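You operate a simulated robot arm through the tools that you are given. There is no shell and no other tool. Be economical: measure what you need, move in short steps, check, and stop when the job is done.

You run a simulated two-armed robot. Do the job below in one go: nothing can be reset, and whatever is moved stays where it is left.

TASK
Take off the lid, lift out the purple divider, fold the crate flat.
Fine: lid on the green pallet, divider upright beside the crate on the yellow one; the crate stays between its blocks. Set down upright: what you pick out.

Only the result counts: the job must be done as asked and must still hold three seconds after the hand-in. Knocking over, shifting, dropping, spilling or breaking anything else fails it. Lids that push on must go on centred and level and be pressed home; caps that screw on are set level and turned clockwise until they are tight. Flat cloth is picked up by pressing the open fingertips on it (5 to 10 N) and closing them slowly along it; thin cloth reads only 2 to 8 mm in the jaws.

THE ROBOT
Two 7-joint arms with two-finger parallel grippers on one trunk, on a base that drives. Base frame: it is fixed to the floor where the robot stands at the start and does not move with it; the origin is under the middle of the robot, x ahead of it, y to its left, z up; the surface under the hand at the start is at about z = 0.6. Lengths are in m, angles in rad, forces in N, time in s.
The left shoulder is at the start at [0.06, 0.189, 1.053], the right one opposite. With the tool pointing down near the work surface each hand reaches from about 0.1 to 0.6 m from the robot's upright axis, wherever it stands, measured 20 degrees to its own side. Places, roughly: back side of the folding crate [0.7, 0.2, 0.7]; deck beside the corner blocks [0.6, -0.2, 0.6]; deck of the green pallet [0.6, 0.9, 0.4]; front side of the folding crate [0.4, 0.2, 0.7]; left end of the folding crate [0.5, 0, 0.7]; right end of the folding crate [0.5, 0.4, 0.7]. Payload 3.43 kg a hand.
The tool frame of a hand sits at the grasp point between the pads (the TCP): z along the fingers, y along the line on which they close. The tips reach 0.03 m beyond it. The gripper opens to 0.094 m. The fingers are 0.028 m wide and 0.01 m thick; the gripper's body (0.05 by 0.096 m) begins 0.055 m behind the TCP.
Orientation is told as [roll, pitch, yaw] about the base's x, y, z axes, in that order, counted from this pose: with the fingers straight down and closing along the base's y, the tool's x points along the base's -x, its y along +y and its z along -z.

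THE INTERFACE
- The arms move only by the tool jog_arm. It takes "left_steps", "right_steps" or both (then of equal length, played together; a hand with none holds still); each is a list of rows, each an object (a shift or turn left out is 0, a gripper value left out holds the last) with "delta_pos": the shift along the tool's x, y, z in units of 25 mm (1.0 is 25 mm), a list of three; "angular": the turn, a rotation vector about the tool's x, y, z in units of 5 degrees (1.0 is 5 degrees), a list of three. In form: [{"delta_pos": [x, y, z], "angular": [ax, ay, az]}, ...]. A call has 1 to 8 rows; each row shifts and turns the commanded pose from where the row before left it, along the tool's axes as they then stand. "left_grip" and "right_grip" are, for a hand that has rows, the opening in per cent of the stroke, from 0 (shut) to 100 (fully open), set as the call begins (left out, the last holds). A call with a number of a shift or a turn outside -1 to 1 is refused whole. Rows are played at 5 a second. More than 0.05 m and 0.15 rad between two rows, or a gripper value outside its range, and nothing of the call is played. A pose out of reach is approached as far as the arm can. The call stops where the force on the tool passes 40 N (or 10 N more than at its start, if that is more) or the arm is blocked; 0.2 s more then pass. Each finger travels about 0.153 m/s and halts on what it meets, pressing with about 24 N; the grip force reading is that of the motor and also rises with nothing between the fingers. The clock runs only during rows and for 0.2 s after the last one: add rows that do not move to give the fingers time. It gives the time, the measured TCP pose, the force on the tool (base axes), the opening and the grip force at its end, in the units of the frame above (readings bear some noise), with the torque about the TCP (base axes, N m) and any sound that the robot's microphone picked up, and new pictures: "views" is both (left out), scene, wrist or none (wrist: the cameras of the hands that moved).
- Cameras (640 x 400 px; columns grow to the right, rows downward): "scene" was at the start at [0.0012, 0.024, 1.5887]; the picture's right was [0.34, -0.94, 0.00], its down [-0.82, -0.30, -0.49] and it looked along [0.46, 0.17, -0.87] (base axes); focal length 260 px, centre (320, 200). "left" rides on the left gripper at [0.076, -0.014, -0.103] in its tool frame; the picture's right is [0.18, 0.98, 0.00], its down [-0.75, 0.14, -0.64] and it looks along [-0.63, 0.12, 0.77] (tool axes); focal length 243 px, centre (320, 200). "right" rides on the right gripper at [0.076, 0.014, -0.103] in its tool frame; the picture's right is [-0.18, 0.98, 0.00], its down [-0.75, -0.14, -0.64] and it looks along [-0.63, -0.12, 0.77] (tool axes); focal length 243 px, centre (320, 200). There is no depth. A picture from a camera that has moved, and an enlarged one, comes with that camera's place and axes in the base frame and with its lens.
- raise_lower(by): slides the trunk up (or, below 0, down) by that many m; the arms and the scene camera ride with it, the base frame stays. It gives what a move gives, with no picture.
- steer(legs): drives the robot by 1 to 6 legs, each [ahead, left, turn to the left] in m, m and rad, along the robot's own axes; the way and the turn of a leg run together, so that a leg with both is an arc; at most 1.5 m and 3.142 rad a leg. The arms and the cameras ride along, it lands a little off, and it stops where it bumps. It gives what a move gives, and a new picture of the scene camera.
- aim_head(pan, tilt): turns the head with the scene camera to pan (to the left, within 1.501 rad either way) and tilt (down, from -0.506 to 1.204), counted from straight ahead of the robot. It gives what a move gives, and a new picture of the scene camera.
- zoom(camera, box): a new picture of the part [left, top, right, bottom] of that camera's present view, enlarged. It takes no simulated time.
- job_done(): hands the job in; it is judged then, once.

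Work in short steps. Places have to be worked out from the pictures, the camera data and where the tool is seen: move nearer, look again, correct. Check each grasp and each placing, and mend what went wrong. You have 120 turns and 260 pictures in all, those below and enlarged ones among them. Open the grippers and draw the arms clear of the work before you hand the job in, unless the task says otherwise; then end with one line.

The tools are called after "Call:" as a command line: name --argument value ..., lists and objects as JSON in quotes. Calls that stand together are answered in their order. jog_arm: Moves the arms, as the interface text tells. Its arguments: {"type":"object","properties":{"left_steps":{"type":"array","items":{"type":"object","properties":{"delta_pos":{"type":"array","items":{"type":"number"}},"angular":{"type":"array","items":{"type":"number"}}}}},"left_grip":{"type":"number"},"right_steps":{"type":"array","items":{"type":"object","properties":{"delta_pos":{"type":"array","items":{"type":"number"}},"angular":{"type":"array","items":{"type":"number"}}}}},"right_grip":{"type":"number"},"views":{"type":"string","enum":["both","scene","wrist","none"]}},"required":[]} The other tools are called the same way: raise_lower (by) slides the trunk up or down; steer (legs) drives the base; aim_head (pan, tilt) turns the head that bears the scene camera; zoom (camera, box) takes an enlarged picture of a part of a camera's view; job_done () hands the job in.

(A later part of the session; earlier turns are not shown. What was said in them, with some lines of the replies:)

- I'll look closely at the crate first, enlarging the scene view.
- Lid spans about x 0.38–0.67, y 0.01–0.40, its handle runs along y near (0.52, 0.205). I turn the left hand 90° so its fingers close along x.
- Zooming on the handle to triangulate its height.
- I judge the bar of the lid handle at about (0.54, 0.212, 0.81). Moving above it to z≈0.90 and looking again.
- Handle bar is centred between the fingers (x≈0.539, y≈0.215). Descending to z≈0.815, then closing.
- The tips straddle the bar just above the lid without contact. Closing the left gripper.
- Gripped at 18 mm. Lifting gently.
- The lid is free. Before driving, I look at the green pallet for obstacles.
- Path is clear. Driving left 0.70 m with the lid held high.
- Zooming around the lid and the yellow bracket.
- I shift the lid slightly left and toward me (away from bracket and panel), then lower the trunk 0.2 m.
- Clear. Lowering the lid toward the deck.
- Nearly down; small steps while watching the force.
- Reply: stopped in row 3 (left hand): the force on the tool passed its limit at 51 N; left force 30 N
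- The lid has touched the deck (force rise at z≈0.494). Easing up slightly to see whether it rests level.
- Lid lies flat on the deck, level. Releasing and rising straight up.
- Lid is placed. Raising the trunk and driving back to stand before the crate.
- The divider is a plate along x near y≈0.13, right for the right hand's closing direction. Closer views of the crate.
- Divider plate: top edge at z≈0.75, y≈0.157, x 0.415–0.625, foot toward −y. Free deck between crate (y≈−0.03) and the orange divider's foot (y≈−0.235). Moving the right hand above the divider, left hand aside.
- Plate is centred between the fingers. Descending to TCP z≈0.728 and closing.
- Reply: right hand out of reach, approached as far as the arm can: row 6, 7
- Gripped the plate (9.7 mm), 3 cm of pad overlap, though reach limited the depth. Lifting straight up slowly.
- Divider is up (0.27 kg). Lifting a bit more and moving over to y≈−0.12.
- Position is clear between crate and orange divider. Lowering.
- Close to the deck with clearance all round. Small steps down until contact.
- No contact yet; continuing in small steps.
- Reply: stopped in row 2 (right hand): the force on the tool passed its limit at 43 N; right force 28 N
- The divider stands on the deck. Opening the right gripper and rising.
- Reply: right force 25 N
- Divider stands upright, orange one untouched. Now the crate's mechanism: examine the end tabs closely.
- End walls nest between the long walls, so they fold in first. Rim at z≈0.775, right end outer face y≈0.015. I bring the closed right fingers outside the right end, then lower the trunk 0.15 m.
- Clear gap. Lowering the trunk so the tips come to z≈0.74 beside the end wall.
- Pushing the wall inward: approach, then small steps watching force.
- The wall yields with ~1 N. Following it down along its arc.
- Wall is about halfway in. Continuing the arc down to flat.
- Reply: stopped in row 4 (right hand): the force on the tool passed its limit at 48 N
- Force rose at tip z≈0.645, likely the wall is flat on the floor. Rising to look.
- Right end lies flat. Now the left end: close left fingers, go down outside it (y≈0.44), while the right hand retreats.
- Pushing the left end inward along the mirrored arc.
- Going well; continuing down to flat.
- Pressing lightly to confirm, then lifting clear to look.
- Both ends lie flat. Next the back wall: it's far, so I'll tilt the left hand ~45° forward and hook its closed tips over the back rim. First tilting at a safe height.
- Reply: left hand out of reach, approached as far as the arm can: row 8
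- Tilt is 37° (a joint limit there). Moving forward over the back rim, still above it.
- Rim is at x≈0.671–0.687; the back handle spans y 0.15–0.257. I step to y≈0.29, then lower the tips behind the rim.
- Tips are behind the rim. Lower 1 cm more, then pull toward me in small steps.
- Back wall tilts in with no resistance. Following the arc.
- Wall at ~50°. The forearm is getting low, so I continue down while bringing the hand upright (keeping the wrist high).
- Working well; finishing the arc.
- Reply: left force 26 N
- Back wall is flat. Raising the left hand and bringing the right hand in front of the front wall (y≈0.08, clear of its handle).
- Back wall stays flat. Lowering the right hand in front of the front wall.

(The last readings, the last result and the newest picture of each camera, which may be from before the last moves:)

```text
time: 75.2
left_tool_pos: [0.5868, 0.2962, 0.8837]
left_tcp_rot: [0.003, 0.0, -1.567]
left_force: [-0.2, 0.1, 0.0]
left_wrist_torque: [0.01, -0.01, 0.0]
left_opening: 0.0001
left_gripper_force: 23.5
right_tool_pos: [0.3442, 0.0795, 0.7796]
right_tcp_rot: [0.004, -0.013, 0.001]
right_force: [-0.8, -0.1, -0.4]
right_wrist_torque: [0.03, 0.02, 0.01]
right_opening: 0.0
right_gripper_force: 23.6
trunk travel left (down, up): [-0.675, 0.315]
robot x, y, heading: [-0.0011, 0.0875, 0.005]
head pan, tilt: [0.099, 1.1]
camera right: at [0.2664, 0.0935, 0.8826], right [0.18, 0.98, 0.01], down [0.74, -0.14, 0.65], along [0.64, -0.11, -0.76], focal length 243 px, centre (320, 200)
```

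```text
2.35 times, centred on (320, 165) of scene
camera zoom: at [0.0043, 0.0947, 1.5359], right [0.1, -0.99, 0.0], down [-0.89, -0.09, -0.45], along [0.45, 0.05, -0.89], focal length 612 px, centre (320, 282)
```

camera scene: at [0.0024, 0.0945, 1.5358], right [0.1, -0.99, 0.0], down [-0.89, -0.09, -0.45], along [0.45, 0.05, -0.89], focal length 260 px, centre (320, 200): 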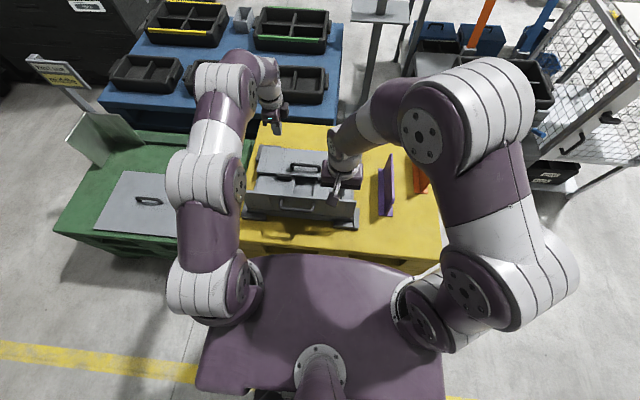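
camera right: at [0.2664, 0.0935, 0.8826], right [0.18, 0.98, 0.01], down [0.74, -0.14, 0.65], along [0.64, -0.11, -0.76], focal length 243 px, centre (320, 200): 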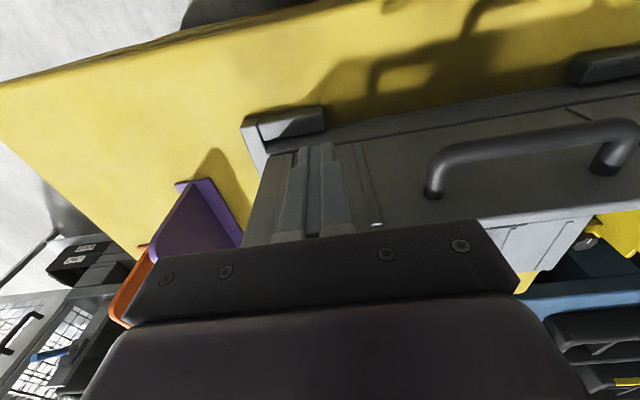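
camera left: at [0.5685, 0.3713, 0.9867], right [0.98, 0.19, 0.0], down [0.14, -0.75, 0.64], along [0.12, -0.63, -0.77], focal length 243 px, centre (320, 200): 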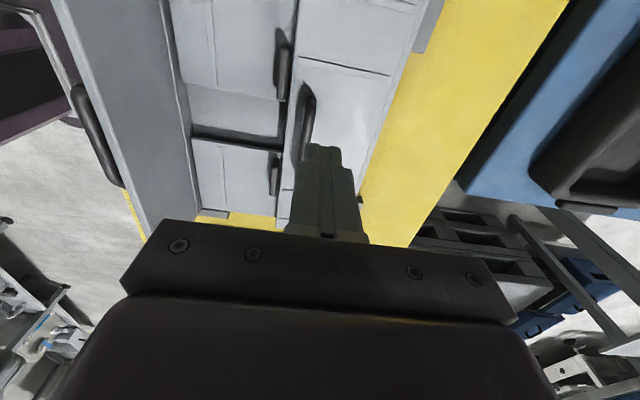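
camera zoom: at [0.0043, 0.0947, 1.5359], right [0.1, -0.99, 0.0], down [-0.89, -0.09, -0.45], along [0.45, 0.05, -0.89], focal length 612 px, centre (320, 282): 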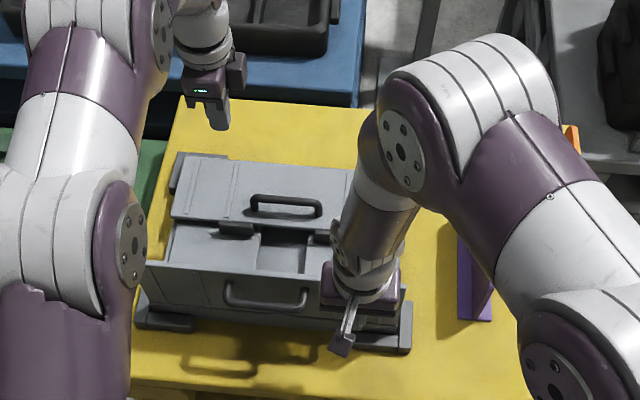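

Pushing the front wall inward and following its arc.

Call:
jog_arm --right_steps '[{"delta_pos": [-0.6, 0, 0]}, {"delta_pos": [-0.6, 0, 0]}, {"delta_pos": [-0.7, 0, 0.05]}, {"delta_pos": [-0.7, 0, 0.1]}, {"delta_pos": [-0.6, 0, 0.1]}, {"delta_pos": [-0.64, 0, 0.54]}, {"delta_pos": [-0.64, 0, 0.54]}]' --views "wrist"

Call:
zoom --camera "scene" --box '[220, 80, 420, 250]'

```text
time: 76.8
left_tool_pos: [0.5866, 0.2956, 0.8839]
left_tcp_rot: [0.005, 0.0, -1.567]
left_force: [1.7, 0.4, -0.3]
left_wrist_torque: [0.04, 0.05, -0.01]
left_opening: 0.0
left_gripper_force: 24.4
right_tool_pos: [0.4556, 0.0805, 0.7479]
right_tcp_rot: [0.004, -0.017, 0.004]
right_force: [-0.5, 0.1, -0.4]
right_wrist_torque: [-0.02, 0.04, 0.01]
right_opening: 0.0001
right_gripper_force: 23.9
trunk travel left (down, up): [-0.675, 0.315]
robot x, y, heading: [-0.0001, 0.0831, 0.005]
head pan, tilt: [0.099, 1.1]
camera right: at [0.3777, 0.0936, 0.8502], right [0.18, 0.98, 0.01], down [0.75, -0.14, 0.65], along [0.64, -0.11, -0.76], focal length 243 px, centre (320, 200)
```

right: 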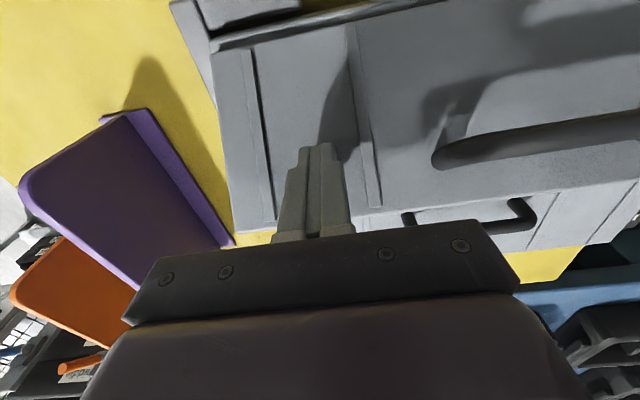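

```text
2.35 times, centred on (320, 165) of scene
camera zoom: at [0.0044, 0.0946, 1.5358], right [0.1, -0.99, 0.0], down [-0.89, -0.09, -0.45], along [0.45, 0.05, -0.89], focal length 612 px, centre (320, 282)
```

zoom: 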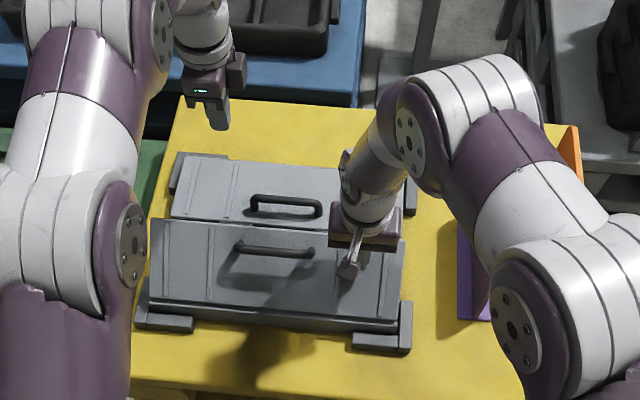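

Front wall is following; completing the arc to flat.

Call:
jog_arm --right_steps '[{"delta_pos": [-0.42, 0, 0.7]}, {"delta_pos": [-0.4, 0, 0.7]}, {"delta_pos": [-0.2, 0, 0.5]}, {"delta_pos": [0, 0, 0.3]}, {"delta_pos": [0, 0, 0.2]}]' --views "wrist"

Call:
zoom --camera "scene" --box '[220, 80, 420, 250]'

```text
time: 78.0
left_tool_pos: [0.5852, 0.2958, 0.8844]
left_tcp_rot: [0.004, 0.0, -1.567]
left_force: [0.1, 0.0, 0.4]
left_wrist_torque: [-0.01, -0.02, 0.01]
left_opening: 0.0
left_gripper_force: 24.0
right_tool_pos: [0.4798, 0.081, 0.6875]
right_tcp_rot: [0.005, -0.014, 0.002]
right_force: [-0.3, -0.7, 0.5]
right_wrist_torque: [0.02, 0.01, -0.04]
right_opening: 0.0
right_gripper_force: 24.6
trunk travel left (down, up): [-0.675, 0.315]
robot x, y, heading: [-0.0036, 0.0855, 0.003]
head pan, tilt: [0.099, 1.1]
camera right: at [0.4028, 0.0943, 0.7903], right [0.18, 0.98, 0.01], down [0.75, -0.14, 0.65], along [0.64, -0.11, -0.76], focal length 243 px, centre (320, 200)
```

right: 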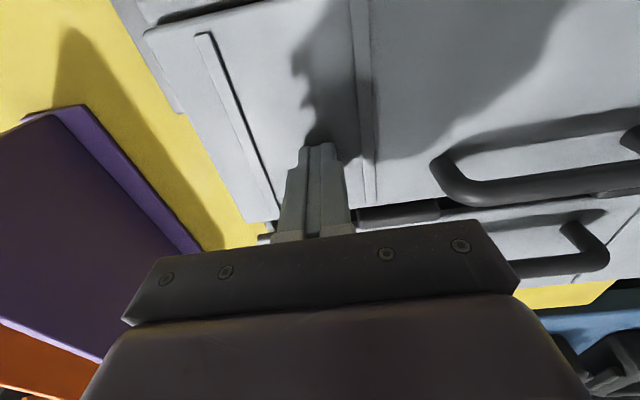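

```text
2.35 times, centred on (320, 165) of scene
camera zoom: at [0.0037, 0.0946, 1.5359], right [0.1, -0.99, 0.0], down [-0.89, -0.09, -0.45], along [0.45, 0.05, -0.89], focal length 612 px, centre (320, 282)
```

zoom: 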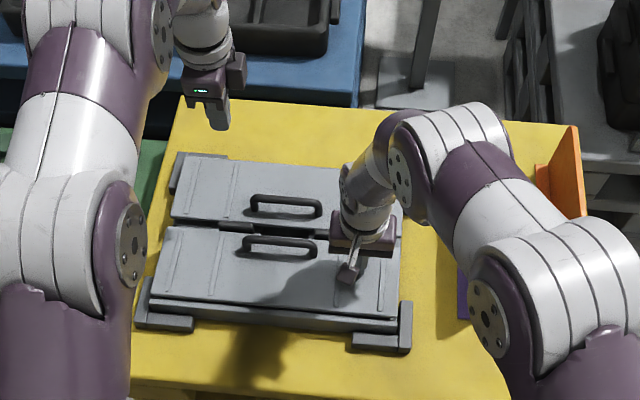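

Pressing gently to make sure it lies fully down.

Call:
jog_arm --right_steps '[{"delta_pos": [0, 0, 0.15]}, {"delta_pos": [0, 0, 0.1]}, {"delta_pos": [0, 0, 0.1]}]' --views "none"

Call:
jog_arm --right_steps '[{"delta_pos": [0, 0, 0.1]}, {"delta_pos": [0, 0, 0.1]}, {}]' --views "wrist"

```text
time: 78.6
left_tool_pos: [0.5814, 0.2944, 0.8868]
left_tcp_rot: [0.008, 0.001, -1.568]
left_force: [0.5, -0.2, 0.0]
left_wrist_torque: [-0.01, -0.02, 0.04]
left_opening: 0.0001
left_gripper_force: 23.6
right_tool_pos: [0.4804, 0.0811, 0.6871]
right_tcp_rot: [0.005, -0.02, 0.002]
right_force: [-12.4, -5.2, 30.4]
right_wrist_torque: [-0.19, 0.82, 0.08]
right_opening: 0.0
right_gripper_force: 23.6
trunk travel left (down, up): [-0.675, 0.315]
robot x, y, heading: [0.0005, 0.0863, 0.001]
head pan, tilt: [0.099, 1.1]
stopped in row 3 (right hand): the force on the tool passed its limit at 45 N (the readings are from after the stop); the commanded pose is now the measured one
```

```text
time: 78.9
left_tool_pos: [0.5811, 0.2956, 0.8875]
left_tcp_rot: [0.005, 0.002, -1.568]
left_force: [0.3, -0.7, 0.4]
left_wrist_torque: [-0.02, 0.01, 0.0]
left_opening: 0.0002
left_gripper_force: 24.0
right_tool_pos: [0.4808, 0.0804, 0.688]
right_tcp_rot: [0.006, -0.018, 0.002]
right_force: [-15.3, -4.3, 33.0]
right_wrist_torque: [-0.19, 0.9, 0.04]
right_opening: 0.0002
right_gripper_force: 23.7
trunk travel left (down, up): [-0.675, 0.315]
robot x, y, heading: [0.0012, 0.085, -0.001]
head pan, tilt: [0.099, 1.1]
stopped in row 1 (right hand): the force on the tool passed its limit at 47 N (the readings are from after the stop); the commanded pose is now the measured one
camera right: at [0.4023, 0.0943, 0.7897], right [0.18, 0.98, 0.01], down [0.74, -0.14, 0.66], along [0.65, -0.11, -0.76], focal length 243 px, centre (320, 200)
```

right: 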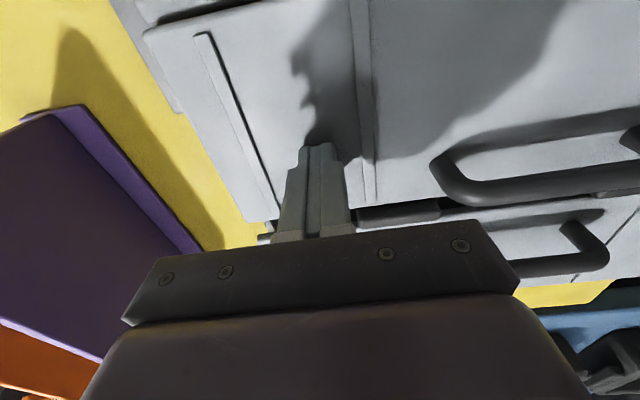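

Fully down (hard stop). Raising both hands straight up and clear.

Call:
jog_arm --right_steps '[{"delta_pos": [0.1, 0, -0.5]}, {"delta_pos": [0, 0, -1]}, {"delta_pos": [0, 0, -1]}, {"delta_pos": [0, 0, -1]}, {"delta_pos": [0, 0, -1]}, {"delta_pos": [0, 0, -1]}, {"delta_pos": [0, 0, -1]}, {"delta_pos": [0, 0, -1]}]' --left_steps '[{"delta_pos": [0, 0, -0.5]}, {"delta_pos": [0, 0, -0.5]}, {"delta_pos": [0.5, -0.5, 0]}, {"delta_pos": [0.5, -0.5, 0]}, {"delta_pos": [0.5, -0.5, 0]}, {"delta_pos": [0.5, -0.5, 0]}, {"delta_pos": [0.5, -0.5, 0]}, {"delta_pos": [0.5, -0.5, 0]}]' --views "none"

Call:
jog_arm --right_steps '[{"delta_pos": [0.8, -0.6, -0.5]}, {"delta_pos": [0.8, -0.6, 0]}, {"delta_pos": [0.8, -0.6, 0]}, {"delta_pos": [0.8, -0.6, 0]}]' --left_steps '[{"delta_pos": [0.5, -0.5, 0]}, {"delta_pos": [0.5, -0.5, 0]}, {}, {}]' --right_grip 100 --left_grip 100

Call:
zoom --camera "scene" --box '[220, 80, 460, 260]'

Call:
zoom --camera "scene" --box '[40, 90, 240, 260]'

```text
time: 80.7
left_tool_pos: [0.5094, 0.3693, 0.9082]
left_tcp_rot: [0.004, 0.0, -1.568]
left_force: [-0.2, -1.2, -0.3]
left_wrist_torque: [-0.02, -0.01, 0.03]
left_opening: 0.0001
left_gripper_force: 24.2
right_tool_pos: [0.4767, 0.0796, 0.8739]
right_tcp_rot: [0.005, -0.02, 0.002]
right_force: [0.0, -0.1, 0.0]
right_wrist_torque: [0.02, -0.01, -0.03]
right_opening: 0.0
right_gripper_force: 24.3
trunk travel left (down, up): [-0.675, 0.315]
robot x, y, heading: [0.0005, 0.0873, 0.006]
head pan, tilt: [0.099, 1.1]
```

```text
time: 81.7
left_tool_pos: [0.4847, 0.396, 0.9101]
left_tcp_rot: [0.005, 0.002, -1.568]
left_force: [0.4, 0.4, 0.9]
left_wrist_torque: [0.03, 0.0, 0.02]
left_opening: 0.0939
left_gripper_force: 0.1
right_tool_pos: [0.3947, 0.0202, 0.8839]
right_tcp_rot: [0.005, -0.018, 0.002]
right_force: [-0.1, 0.3, -0.8]
right_wrist_torque: [0.01, -0.02, 0.0]
right_opening: 0.094
right_gripper_force: 0.0
trunk travel left (down, up): [-0.675, 0.315]
robot x, y, heading: [0.0021, 0.0879, 0.005]
head pan, tilt: [0.099, 1.1]
camera scene: at [0.0023, 0.0942, 1.5359], right [0.1, -0.99, 0.0], down [-0.89, -0.09, -0.45], along [0.45, 0.05, -0.89], focal length 260 px, centre (320, 200)
camera right: at [0.3168, 0.0342, 0.9866], right [0.18, 0.98, 0.01], down [0.74, -0.14, 0.65], along [0.64, -0.11, -0.76], focal length 243 px, centre (320, 200)
camera left: at [0.4679, 0.4719, 1.0116], right [0.98, 0.19, 0.01], down [0.14, -0.75, 0.64], along [0.12, -0.63, -0.77], focal length 243 px, centre (320, 200)
```

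scene: 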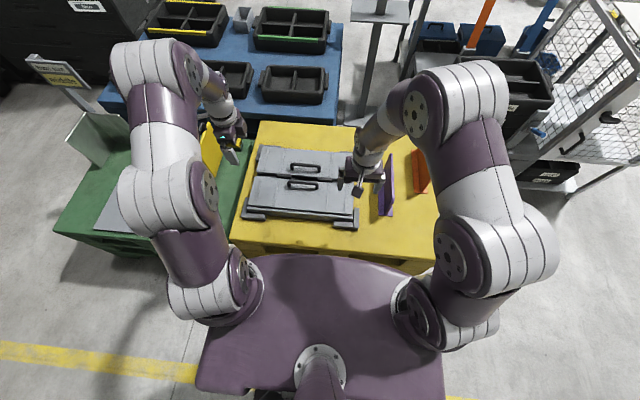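
right: 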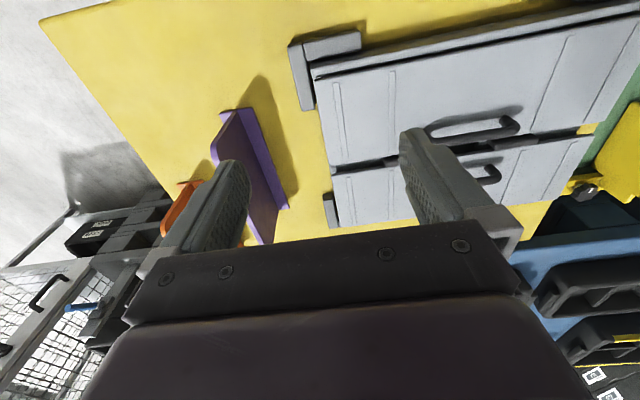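
left: 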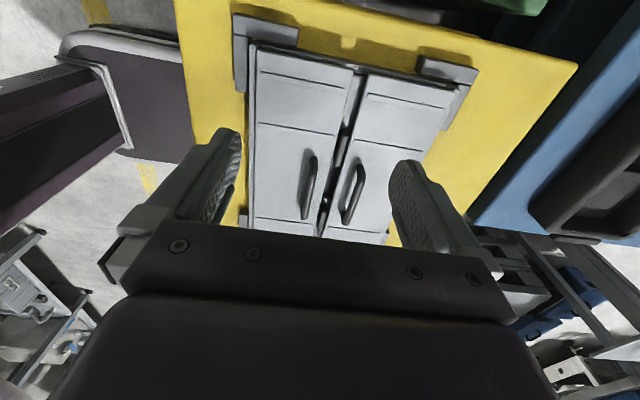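

```text
2.22 times, centred on (340, 170) of scene
camera zoom: at [0.0023, 0.0942, 1.5359], right [0.1, -0.99, 0.0], down [-0.89, -0.09, -0.45], along [0.45, 0.05, -0.89], focal length 578 px, centre (276, 267)
```

zoom: 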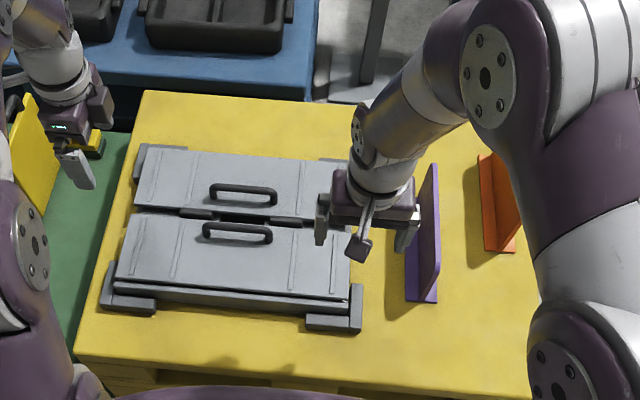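

```text
2.35 times, centred on (140, 175) of scene
camera zoom: at [0.0023, 0.0942, 1.5359], right [0.1, -0.99, 0.0], down [-0.89, -0.09, -0.45], along [0.45, 0.05, -0.89], focal length 612 px, centre (744, 259)
```

zoom: 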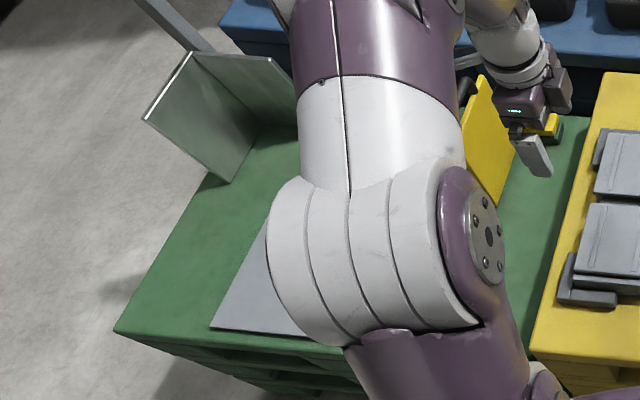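

The crate lies flat between its blocks, and the divider and lid are in place. I raise the trunk to clear the hands, then give a last look.

Call:
raise_lower --by 0.2

Call:
zoom --camera "right" --box '[160, 0, 640, 260]'

```text
time: 83.9
left_tool_pos: [0.4848, 0.3966, 1.1084]
left_tcp_rot: [0.002, 0.0, -1.567]
left_force: [0.8, 0.6, -0.2]
left_wrist_torque: [0.04, 0.0, 0.01]
left_opening: 0.0942
left_gripper_force: 0.1
right_tool_pos: [0.3962, 0.02, 1.0838]
right_tcp_rot: [0.004, -0.019, 0.002]
right_force: [-0.1, -0.5, -0.4]
right_wrist_torque: [0.02, -0.01, 0.04]
right_opening: 0.0939
right_gripper_force: 0.0
trunk travel left (down, up): [-0.875, 0.115]
robot x, y, heading: [0.0, 0.0884, 0.002]
head pan, tilt: [0.099, 1.1]
```

```text
1.33 times, centred on (400, 130) of right
camera zoom: at [0.3178, 0.0346, 1.1863], right [0.18, 0.98, 0.01], down [0.74, -0.14, 0.65], along [0.64, -0.11, -0.76], focal length 324 px, centre (213, 293)
```

zoom: 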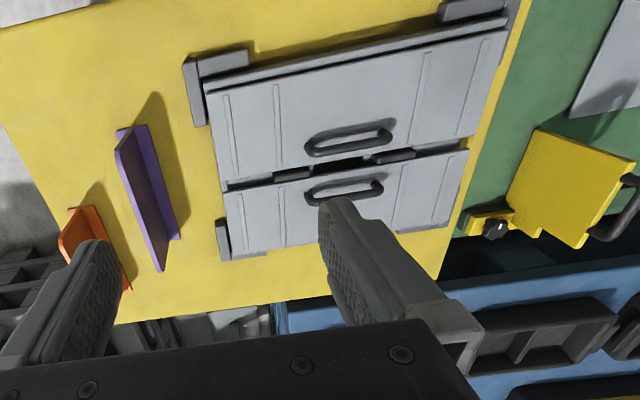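

Everything is in place and the hands are clear, so I'm handing in.

Call:
job_done

```text
The job is handed in.
```

The lid is lying handle-up on the green pallet, the purple divider is standing upright beside the crate on the yellow pallet, and the crate is folded flat between its blocks.
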